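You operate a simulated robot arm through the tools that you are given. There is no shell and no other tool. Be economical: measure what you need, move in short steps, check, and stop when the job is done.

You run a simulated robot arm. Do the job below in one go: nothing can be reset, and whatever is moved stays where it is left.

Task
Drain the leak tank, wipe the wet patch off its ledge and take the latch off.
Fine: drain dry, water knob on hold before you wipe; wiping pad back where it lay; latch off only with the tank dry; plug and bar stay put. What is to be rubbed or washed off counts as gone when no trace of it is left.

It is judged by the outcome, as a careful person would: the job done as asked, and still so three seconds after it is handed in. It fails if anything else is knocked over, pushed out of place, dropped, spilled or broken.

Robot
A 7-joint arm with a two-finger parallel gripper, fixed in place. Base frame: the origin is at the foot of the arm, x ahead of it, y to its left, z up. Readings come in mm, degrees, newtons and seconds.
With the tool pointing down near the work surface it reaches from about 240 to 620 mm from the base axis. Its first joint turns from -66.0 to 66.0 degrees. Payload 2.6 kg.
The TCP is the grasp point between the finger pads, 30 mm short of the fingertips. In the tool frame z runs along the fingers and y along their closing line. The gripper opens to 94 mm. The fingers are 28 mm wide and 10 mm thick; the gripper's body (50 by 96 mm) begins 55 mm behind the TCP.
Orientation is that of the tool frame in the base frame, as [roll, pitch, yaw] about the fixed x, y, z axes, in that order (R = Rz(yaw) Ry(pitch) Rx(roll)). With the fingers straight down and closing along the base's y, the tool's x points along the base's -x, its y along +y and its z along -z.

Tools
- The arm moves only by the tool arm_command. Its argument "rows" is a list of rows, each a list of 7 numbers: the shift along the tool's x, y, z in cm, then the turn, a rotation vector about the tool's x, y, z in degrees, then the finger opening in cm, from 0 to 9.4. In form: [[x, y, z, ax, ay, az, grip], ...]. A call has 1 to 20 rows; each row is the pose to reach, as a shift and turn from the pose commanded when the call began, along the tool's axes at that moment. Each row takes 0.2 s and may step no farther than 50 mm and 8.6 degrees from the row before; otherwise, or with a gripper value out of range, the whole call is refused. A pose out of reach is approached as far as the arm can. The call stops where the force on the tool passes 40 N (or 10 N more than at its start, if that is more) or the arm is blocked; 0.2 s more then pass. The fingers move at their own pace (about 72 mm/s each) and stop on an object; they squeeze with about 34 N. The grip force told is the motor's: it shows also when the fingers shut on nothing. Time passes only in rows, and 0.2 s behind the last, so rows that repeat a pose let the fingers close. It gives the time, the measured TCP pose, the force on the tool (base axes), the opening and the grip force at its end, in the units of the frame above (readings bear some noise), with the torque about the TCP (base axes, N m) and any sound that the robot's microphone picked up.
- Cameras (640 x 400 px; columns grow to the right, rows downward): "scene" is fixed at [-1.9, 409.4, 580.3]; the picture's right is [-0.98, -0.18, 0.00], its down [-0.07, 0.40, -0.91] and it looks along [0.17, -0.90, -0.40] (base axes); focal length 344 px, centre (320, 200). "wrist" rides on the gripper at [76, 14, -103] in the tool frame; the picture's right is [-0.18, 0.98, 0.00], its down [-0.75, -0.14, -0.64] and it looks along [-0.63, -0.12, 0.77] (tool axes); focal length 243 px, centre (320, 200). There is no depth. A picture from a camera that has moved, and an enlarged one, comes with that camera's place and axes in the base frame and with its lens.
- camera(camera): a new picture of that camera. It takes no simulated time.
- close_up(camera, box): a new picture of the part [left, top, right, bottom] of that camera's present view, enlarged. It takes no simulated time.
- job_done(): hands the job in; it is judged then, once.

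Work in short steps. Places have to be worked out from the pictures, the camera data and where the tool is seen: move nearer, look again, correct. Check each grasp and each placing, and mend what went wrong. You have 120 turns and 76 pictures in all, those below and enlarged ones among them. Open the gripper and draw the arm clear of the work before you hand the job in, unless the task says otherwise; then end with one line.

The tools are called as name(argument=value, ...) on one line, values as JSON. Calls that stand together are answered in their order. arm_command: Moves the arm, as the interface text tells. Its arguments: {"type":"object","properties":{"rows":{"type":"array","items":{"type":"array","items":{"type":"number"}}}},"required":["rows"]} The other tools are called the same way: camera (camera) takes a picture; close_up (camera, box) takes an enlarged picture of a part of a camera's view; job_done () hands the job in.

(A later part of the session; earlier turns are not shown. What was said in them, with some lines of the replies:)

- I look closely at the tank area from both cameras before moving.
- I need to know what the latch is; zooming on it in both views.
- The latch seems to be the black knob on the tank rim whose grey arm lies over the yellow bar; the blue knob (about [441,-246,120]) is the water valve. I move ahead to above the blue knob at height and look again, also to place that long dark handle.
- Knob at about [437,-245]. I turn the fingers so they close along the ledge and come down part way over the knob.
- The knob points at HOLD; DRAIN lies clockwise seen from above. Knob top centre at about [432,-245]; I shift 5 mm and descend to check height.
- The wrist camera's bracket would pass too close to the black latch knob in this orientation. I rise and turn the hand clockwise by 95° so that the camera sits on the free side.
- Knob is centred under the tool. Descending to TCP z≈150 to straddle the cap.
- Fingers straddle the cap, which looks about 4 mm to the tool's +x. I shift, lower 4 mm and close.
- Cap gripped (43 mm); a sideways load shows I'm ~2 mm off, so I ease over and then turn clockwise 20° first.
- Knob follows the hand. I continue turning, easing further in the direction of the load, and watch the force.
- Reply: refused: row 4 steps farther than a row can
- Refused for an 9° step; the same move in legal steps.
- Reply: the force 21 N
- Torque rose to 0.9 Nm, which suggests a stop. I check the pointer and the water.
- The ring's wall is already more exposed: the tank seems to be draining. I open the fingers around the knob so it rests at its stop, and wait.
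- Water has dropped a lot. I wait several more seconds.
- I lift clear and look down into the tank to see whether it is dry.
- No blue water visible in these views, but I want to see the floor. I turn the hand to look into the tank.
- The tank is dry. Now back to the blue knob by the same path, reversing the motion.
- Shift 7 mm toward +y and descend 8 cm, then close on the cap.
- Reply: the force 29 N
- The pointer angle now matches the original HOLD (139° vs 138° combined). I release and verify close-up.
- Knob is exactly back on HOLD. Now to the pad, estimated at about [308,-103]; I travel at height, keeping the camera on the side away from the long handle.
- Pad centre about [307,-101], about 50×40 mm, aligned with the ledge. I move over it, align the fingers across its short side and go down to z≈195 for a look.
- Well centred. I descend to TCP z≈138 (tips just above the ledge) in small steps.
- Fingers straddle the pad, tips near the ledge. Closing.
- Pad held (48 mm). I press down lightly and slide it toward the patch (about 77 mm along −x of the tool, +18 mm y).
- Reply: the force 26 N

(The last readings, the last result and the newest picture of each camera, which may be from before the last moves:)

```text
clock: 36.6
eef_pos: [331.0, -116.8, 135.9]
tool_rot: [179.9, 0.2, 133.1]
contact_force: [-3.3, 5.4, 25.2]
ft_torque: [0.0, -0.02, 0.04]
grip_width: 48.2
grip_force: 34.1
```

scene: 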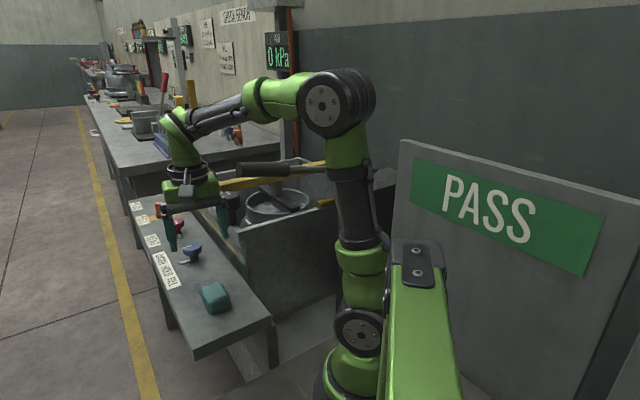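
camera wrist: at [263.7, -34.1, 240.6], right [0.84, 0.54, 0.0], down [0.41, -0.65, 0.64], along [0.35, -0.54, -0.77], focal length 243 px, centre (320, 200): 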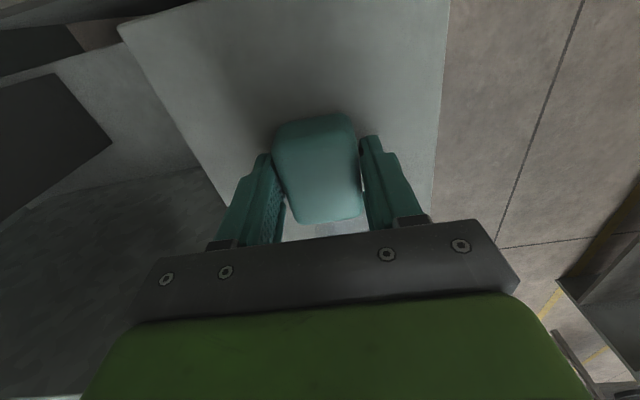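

Pressed with 25 N; I ease a little and sweep across the patch in several strokes.

arm_command(rows=[[-2, 0, -0.07, 0, 0, 0, 3], [-4, 0, -0.07, 0, 0, 0, 3], [-6, 0, -0.07, 0, 0, 0, 3], [-7.5, 0, -0.07, 0, 0, 0, 3], [-7.5, 1.2, -0.07, 0, 0, 0, 3], [-5.5, 1.2, -0.07, 0, 0, 0, 3], [-3.5, 1.2, -0.07, 0, 0, 0, 3], [-1.5, 1.2, -0.07, 0, 0, 0, 3], [-1.5, 2.4, -0.07, 0, 0, 0, 3], [-3.5, 2.4, -0.07, 0, 0, 0, 3], [-5.5, 2.4, -0.07, 0, 0, 0, 3], [-7.5, 2.4, -0.07, 0, 0, 0, 3], [-7.5, 0.5, -0.07, 0, 0, 0, 3], [-5.5, 0.3, -0.07, 0, 0, 0, 3], [-3.5, 0.3, -0.07, 0, 0, 0, 3], [-1.5, 0.3, -0.07, 0, 0, 0, 3], [0, -0.3, -0.07, 0, 0, 0, 3], [1.5, -0.3, -0.07, 0, 0, 0, 3]])

camera(camera="wrist")

close_up(camera="scene", box=[130, 200, 290, 340])

```text
clock: 40.4
eef_pos: [317.4, -106.2, 136.0]
tool_rot: [179.9, 0.2, 133.1]
contact_force: [0.1, -1.8, 1.5]
ft_torque: [-0.03, -0.08, -0.04]
grip_width: 48.2
grip_force: 34.2
```

```text
34 pictures are left
camera wrist: at [275.7, -42.6, 238.6], right [0.84, 0.54, 0.0], down [0.41, -0.65, 0.64], along [0.35, -0.54, -0.77], focal length 243 px, centre (320, 200)
```

wrist: 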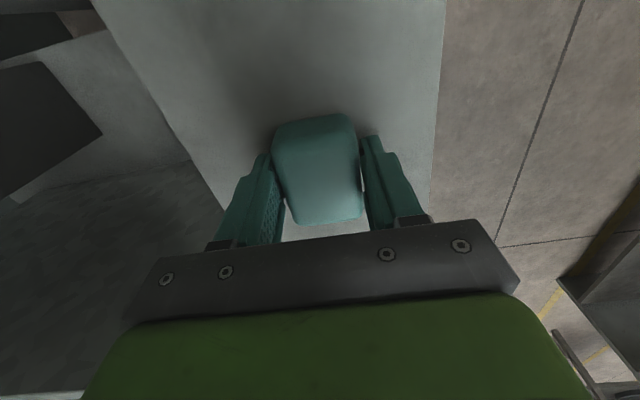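

```text
2.86 times, centred on (210, 270) of scene
camera zoom: at [-1.9, 409.4, 580.3], right [-0.98, -0.18, 0.0], down [-0.07, 0.4, -0.91], along [0.17, -0.9, -0.4], focal length 983 px, centre (634, 0)
```

zoom: 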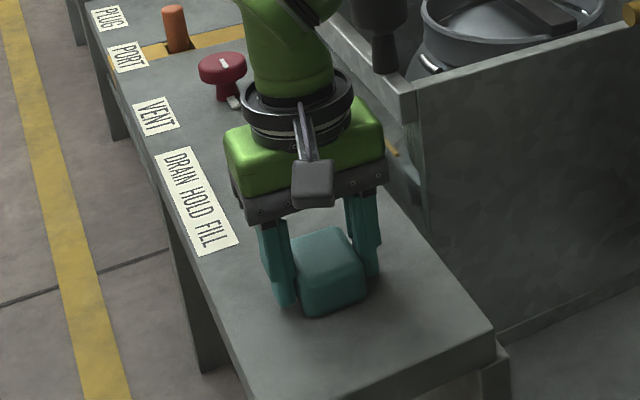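

The patch seems gone. I put the pad back at its starting pose, release and lift to inspect.

arm_command(rows=[[0.8, -0.15, -0.07, 0, 0, 0, 3], [1.5, -0.3, -0.07, 0, 0, 0, 3], [1.5, -0.3, -0.1, 0, 0, 0, 3]])

arm_command(rows=[[0, 0, 0, 0, 0, 0, 5], [0, 0, 0, 0, 0, 0, 6.5], [0, 0, 0, 0, 0, 0, 8.5], [0, 0, 0, 0, 0, 0, 8.5], [0, 0, -4, 0, 0, 0, 8.5], [0, 0, -8, 0, 0, 0, 8.5], [0, 0, -12, 0, 0, 0, 8.5]])

camera(camera="wrist")

close_up(camera="scene", box=[120, 190, 260, 330])

```text
clock: 41.2
eef_pos: [305.2, -97.8, 135.4]
tool_rot: [179.9, 0.1, 133.2]
contact_force: [0.0, -0.2, -0.3]
ft_torque: [-0.03, 0.04, 0.0]
grip_width: 48.5
grip_force: 33.5
```

```text
clock: 42.8
eef_pos: [304.9, -99.0, 257.9]
tool_rot: [179.9, 0.0, 133.1]
contact_force: [-0.5, -0.6, 0.3]
ft_torque: [-0.01, 0.0, 0.01]
grip_width: 85.0
grip_force: 0.1
```

```text
32 pictures are left
camera wrist: at [263.4, -34.2, 360.7], right [0.84, 0.54, 0.0], down [0.41, -0.65, 0.64], along [0.35, -0.54, -0.77], focal length 243 px, centre (320, 200)
```

wrist: 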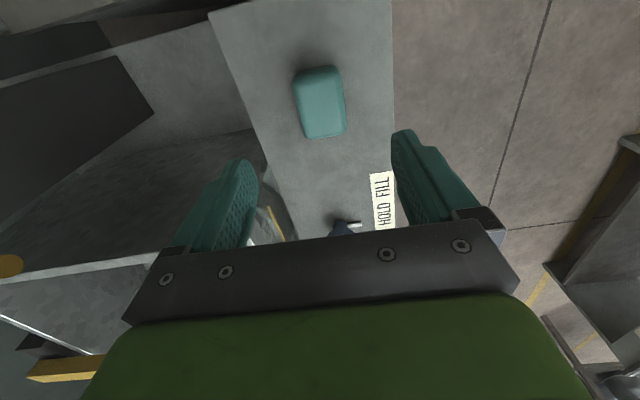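

```text
2.86 times, centred on (190, 260) of scene
camera zoom: at [-1.9, 409.4, 580.3], right [-0.98, -0.18, 0.0], down [-0.07, 0.4, -0.91], along [0.17, -0.9, -0.4], focal length 983 px, centre (691, 29)
```

zoom: 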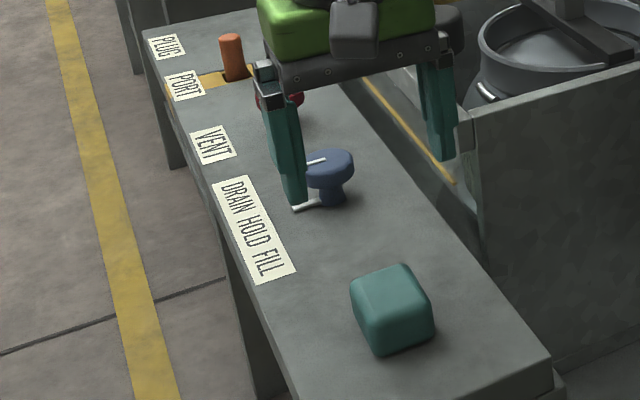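

The pad sits where it was. I enlarge the former patch area to check for remaining traces.

close_up(camera="scene", box=[155, 240, 235, 310])

close_up(camera="wrist", box=[260, 60, 420, 240])

```text
5.71 times, centred on (195, 275) of scene
camera zoom: at [-1.9, 409.4, 580.3], right [-0.98, -0.18, 0.0], down [-0.07, 0.4, -0.91], along [0.17, -0.9, -0.4], focal length 1966 px, centre (1034, -229)
```

zoom: 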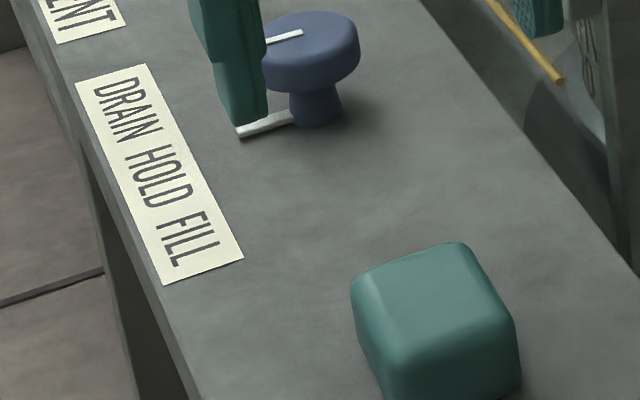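

```text
2.22 times, centred on (340, 150) of wrist
camera zoom: at [263.4, -34.2, 360.7], right [0.84, 0.54, 0.0], down [0.41, -0.65, 0.64], along [0.35, -0.54, -0.77], focal length 539 px, centre (276, 311)
```

zoom: 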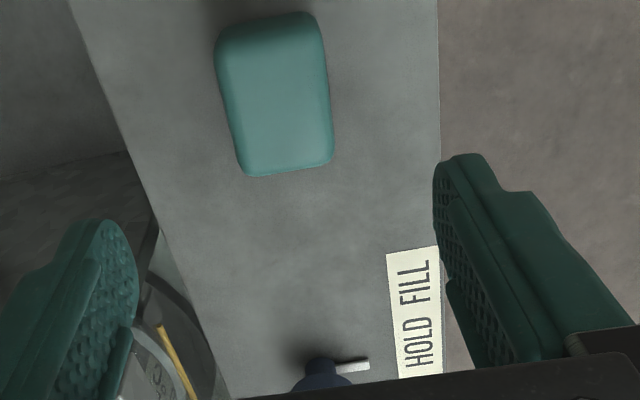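

No trace remains. Next the latch knob at about [333,-268, top 250]. I rise and travel part way, then check clearance to the long handle.

arm_command(rows=[[0, 0, -4, 0, 0, 0, 8], [0, 0, -8, 0, 0, 0, 8], [-3, -2, -10, 0, 0, 0, 8], [-6, -4, -10, 0, 0, 0, 8], [-9, -6, -10, 0, 0, 0, 8]])

camera(camera="scene")

camera(camera="wrist")

```text
clock: 44.0
eef_pos: [322.1, -205.8, 358.3]
tool_rot: [179.8, 0.1, 133.2]
contact_force: [0.2, 0.1, 0.1]
ft_torque: [0.0, -0.02, 0.02]
grip_width: 80.2
grip_force: 0.0
```

```text
28 pictures are left
```

scene: 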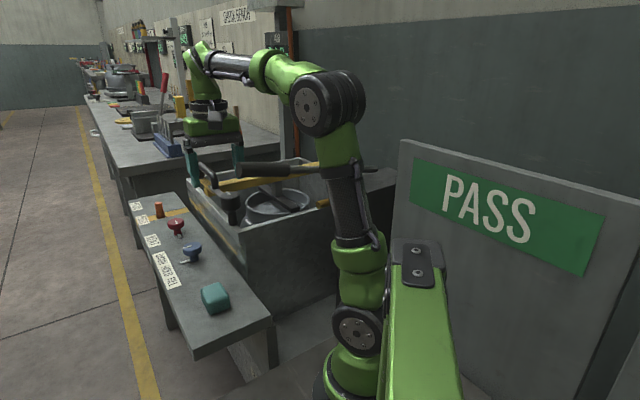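

```text
27 pictures are left
camera wrist: at [280.6, -140.3, 460.4], right [0.84, 0.54, 0.0], down [0.41, -0.65, 0.64], along [0.35, -0.54, -0.77], focal length 243 px, centre (320, 200)
```

wrist: 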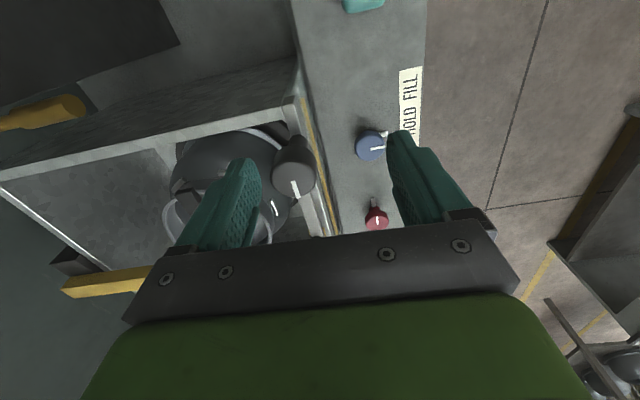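

Forearm is well above the handle. Latch knob at [334,-270]; I move over it to z≈310.

arm_command(rows=[[-2.7, -1.8, 0, 0, 0, 0, 8], [-5.5, -3.5, 2, 0, 0, 0, 8], [-5.5, -3.5, 5, 0, 0, 0, 8]])

camera(camera="wrist")

close_up(camera="scene", box=[160, 100, 340, 240])

```text
clock: 44.8
eef_pos: [336.8, -270.5, 306.5]
tool_rot: [180.0, 0.1, 133.0]
contact_force: [-0.4, 0.5, 0.4]
ft_torque: [-0.02, -0.02, 0.04]
grip_width: 80.1
grip_force: 0.0
```

```text
26 pictures are left
camera wrist: at [293.2, -205.1, 409.4], right [0.84, 0.54, 0.0], down [0.41, -0.65, 0.64], along [0.35, -0.54, -0.77], focal length 243 px, centre (320, 200)
```

wrist: 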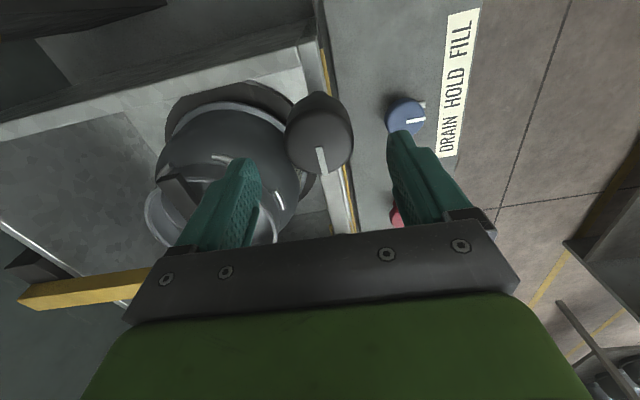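

```text
2.86 times, centred on (250, 170) of scene
camera zoom: at [-1.9, 409.4, 580.3], right [-0.98, -0.18, 0.0], down [-0.07, 0.4, -0.91], along [0.17, -0.9, -0.4], focal length 983 px, centre (520, 286)
```

zoom: 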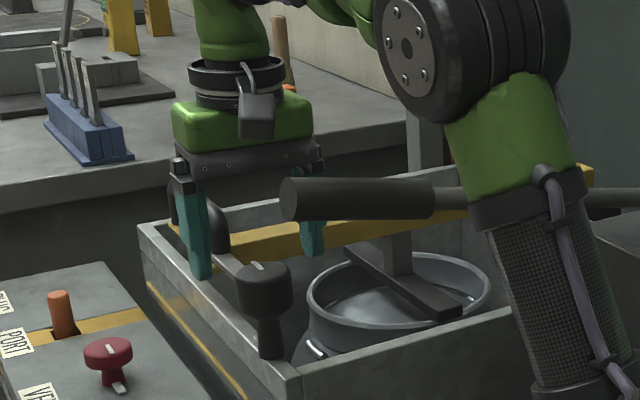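

Combining views, the knob is at about [332,-265] with its top near z 262. I shift 7 mm along tool +x and go down to z≈280.

arm_command(rows=[[0.7, 0, 0.5, 0, 0, 0, 8], [0.7, 0, 1.5, 0, 0, 0, 8], [0.7, 0, 2.6, 0, 0, 0, 8]])

camera(camera="wrist")

close_up(camera="scene", box=[180, 130, 290, 230])

```text
clock: 45.6
eef_pos: [330.4, -264.3, 280.9]
tool_rot: [179.9, 0.2, 133.2]
contact_force: [0.1, -0.3, -0.6]
ft_torque: [-0.03, 0.0, 0.01]
grip_width: 80.3
grip_force: 0.0
```

```text
24 pictures are left
camera wrist: at [288.8, -199.9, 383.3], right [0.84, 0.54, 0.0], down [0.41, -0.65, 0.64], along [0.35, -0.54, -0.77], focal length 243 px, centre (320, 200)
```

wrist: 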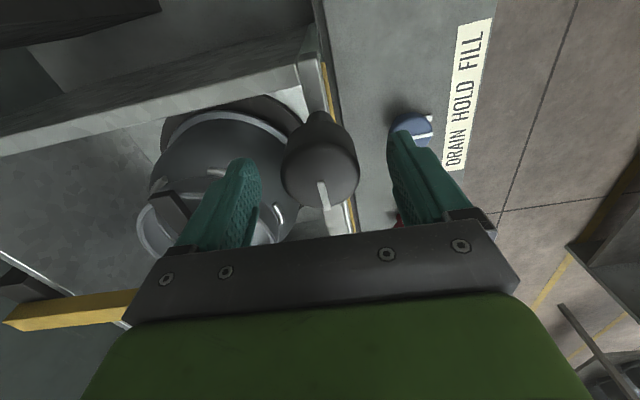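

```text
4.00 times, centred on (235, 180) of scene
camera zoom: at [-1.9, 409.4, 580.3], right [-0.98, -0.18, 0.0], down [-0.07, 0.4, -0.91], along [0.17, -0.9, -0.4], focal length 1376 px, centre (660, 280)
```

zoom: 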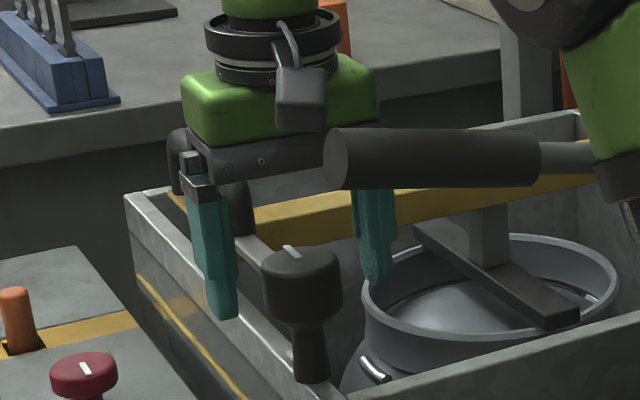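

Fingers straddle the cap well. Lower 5 mm and close.

arm_command(rows=[[0.1, 0, 0.5, 0, 0, 0, 8], [0.1, 0, 0.5, 0, 0, 0, 5], [0.1, 0, 0.5, 0, 0, 0, 3.5], [0.1, 0, 0.5, 0, 0, 0, 3.5], [0.1, 0, 0.5, 0, 0, 0, 3.5]])

camera(camera="wrist")

```text
clock: 46.8
eef_pos: [330.9, -263.1, 276.2]
tool_rot: [179.9, 0.2, 133.2]
contact_force: [3.5, -0.2, -2.9]
ft_torque: [-0.15, -0.32, 0.01]
grip_width: 43.2
grip_force: 44.9
```

```text
22 pictures are left
camera wrist: at [288.4, -199.0, 378.5], right [0.84, 0.54, 0.0], down [0.41, -0.65, 0.64], along [0.35, -0.54, -0.77], focal length 243 px, centre (320, 200)
```

wrist: 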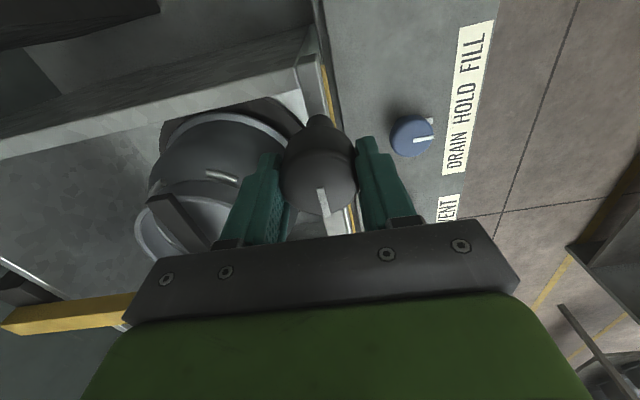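

Gripped. I turn counter-clockwise (arm swings outward, away from the bar's handle), first 16° to feel it.

arm_command(rows=[[0, 0, 0, 0, 0, -5, 3.5], [0, 0, 0, 0, 0, -10, 3.5], [0, 0, 0, 0, 0, -16, 3.5]])

close_up(camera="scene", box=[180, 130, 290, 230])

```text
clock: 47.6
eef_pos: [330.6, -264.0, 274.9]
tool_rot: [179.8, 0.1, 149.2]
contact_force: [10.6, -3.1, -4.4]
ft_torque: [0.27, 0.17, -0.01]
grip_width: 43.6
grip_force: 44.5
```

```text
4.00 times, centred on (235, 180) of scene
camera zoom: at [-1.9, 409.4, 580.4], right [-0.98, -0.18, 0.0], down [-0.07, 0.4, -0.91], along [0.17, -0.9, -0.4], focal length 1376 px, centre (660, 280)
```

zoom: 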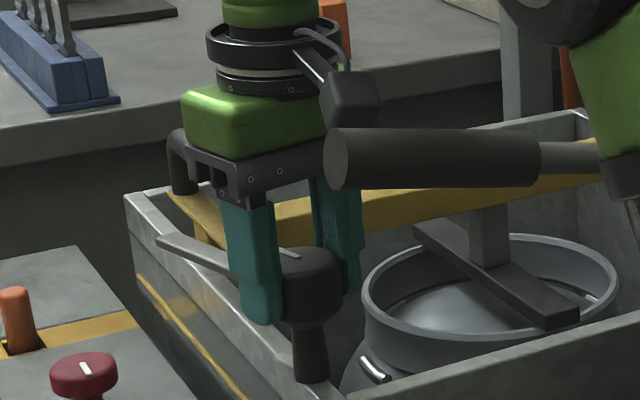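

The arm swings freely outward, off the bar's plate. I continue turning until it is well clear or a stop is felt.

arm_command(rows=[[0, 0, 0, 0, 0, -8, 3.5], [0, 0, 0, 0, 0, -16, 3.5], [0, 0, 0, 0, 0, -24, 3.5], [0, 0, 0, 0, 0, -32, 3.5], [0, 0, 0, 0, 0, -40, 3.5]])

close_up(camera="scene", box=[180, 130, 290, 230])

```text
clock: 48.8
eef_pos: [330.9, -263.8, 274.6]
tool_rot: [180.0, 0.2, -170.5]
contact_force: [20.5, -4.0, -9.6]
ft_torque: [0.24, -0.56, 0.03]
grip_width: 43.2
grip_force: 45.0
```

```text
4.00 times, centred on (235, 180) of scene
camera zoom: at [-1.8, 409.4, 580.4], right [-0.98, -0.18, 0.0], down [-0.07, 0.4, -0.91], along [0.17, -0.9, -0.4], focal length 1376 px, centre (660, 280)
```

zoom: 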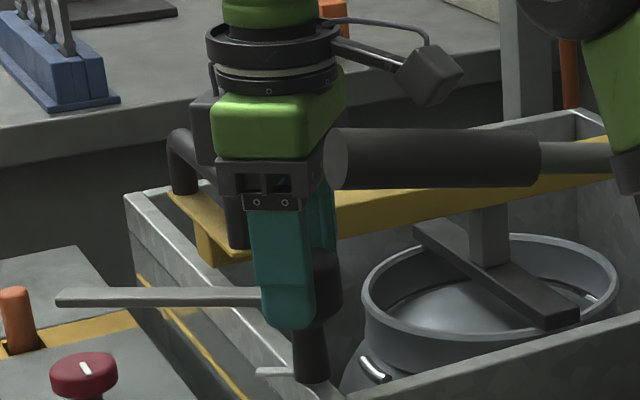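

Arm is off the bar already; I turn on to about 90° to leave it fully open, unless a stop appears.

arm_command(rows=[[-0.1, 0, 0, 0, 0, -7, 3.5], [-0.15, 0, 0, 0, 0, -14, 3.5], [-0.15, 0, 0, 0, 0, -21, 3.5], [-0.15, 0, 0, 0, 0, -28, 3.5], [-0.15, 0, 0, 0, 0, -34, 3.5]])

close_up(camera="scene", box=[150, 130, 290, 230])

camera(camera="wrist")

```text
clock: 50.0
eef_pos: [330.3, -263.5, 275.7]
tool_rot: [179.9, 0.1, -136.8]
contact_force: [-4.7, 8.7, -2.6]
ft_torque: [0.69, -0.09, -0.11]
grip_width: 43.4
grip_force: 44.6
```

```text
4.00 times, centred on (220, 180) of scene
camera zoom: at [-1.9, 409.4, 580.3], right [-0.98, -0.18, 0.0], down [-0.07, 0.4, -0.91], along [0.17, -0.9, -0.4], focal length 1376 px, centre (720, 280)
```

zoom: 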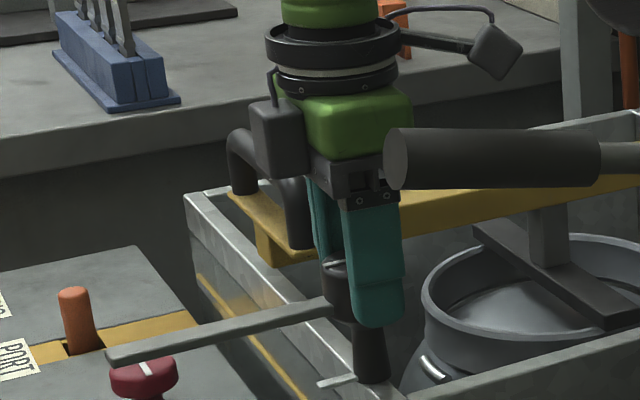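

```text
18 pictures are left
camera wrist: at [265.1, -305.7, 378.6], right [-0.54, 0.84, 0.0], down [0.65, 0.41, 0.64], along [0.54, 0.35, -0.77], focal length 243 px, centre (320, 200)
```

wrist: 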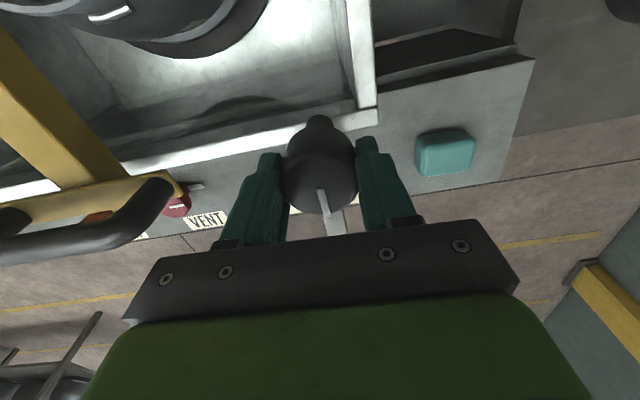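

The latch arm stands out over the ledge, 90° from the bar. I release with a small opening and lift straight up.

arm_command(rows=[[0, 0, 0, 0, 0, 0, 6], [0, 0, 0, 0, 0, 0, 6], [0, 0, 0, 0, 0, 0, 6], [0, 0, -4, 0, 0, 0, 6], [0, 0, -8, 0, 0, 0, 6], [0, 0, -12, 0, 0, 0, 6], [0, 0, -16, 0, 0, 0, 6], [0, 0, -20, 0, 0, 0, 6]])

camera(camera="wrist")

close_up(camera="scene", box=[110, 130, 350, 330])

```text
clock: 51.8
eef_pos: [320.8, -259.3, 457.9]
tool_rot: [-179.8, 0.1, -136.7]
contact_force: [0.2, 0.4, -0.4]
ft_torque: [-0.02, -0.01, -0.02]
grip_width: 60.1
grip_force: 0.1
out of reach, approached as far as the arm can: row 8
```

```text
17 pictures are left
camera wrist: at [255.6, -301.7, 561.5], right [-0.54, 0.84, 0.0], down [0.64, 0.41, 0.64], along [0.54, 0.34, -0.76], focal length 243 px, centre (320, 200)
```

wrist: 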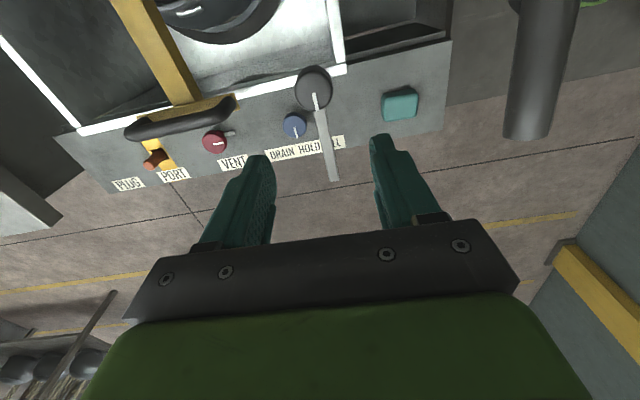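

```text
2.00 times, centred on (230, 230) of scene
camera zoom: at [-1.9, 409.4, 580.3], right [-0.98, -0.18, 0.0], down [-0.07, 0.4, -0.91], along [0.17, -0.9, -0.4], focal length 688 px, centre (500, 140)
```

zoom: 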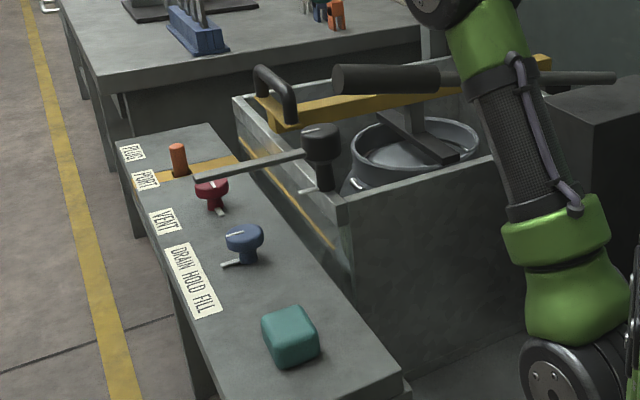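

Latch off, tank dry, knob on HOLD, ledge clean, pad in place, plug and bar untouched, and the arm is clear. Handing in.

job_done()

```text
The job is handed in.
```

The leak tank is drained dry, the water knob is back on HOLD, no trace of the wet patch is left, the pad is back where it lay, and the latch is swung off the bar; the plug and bar were not moved.
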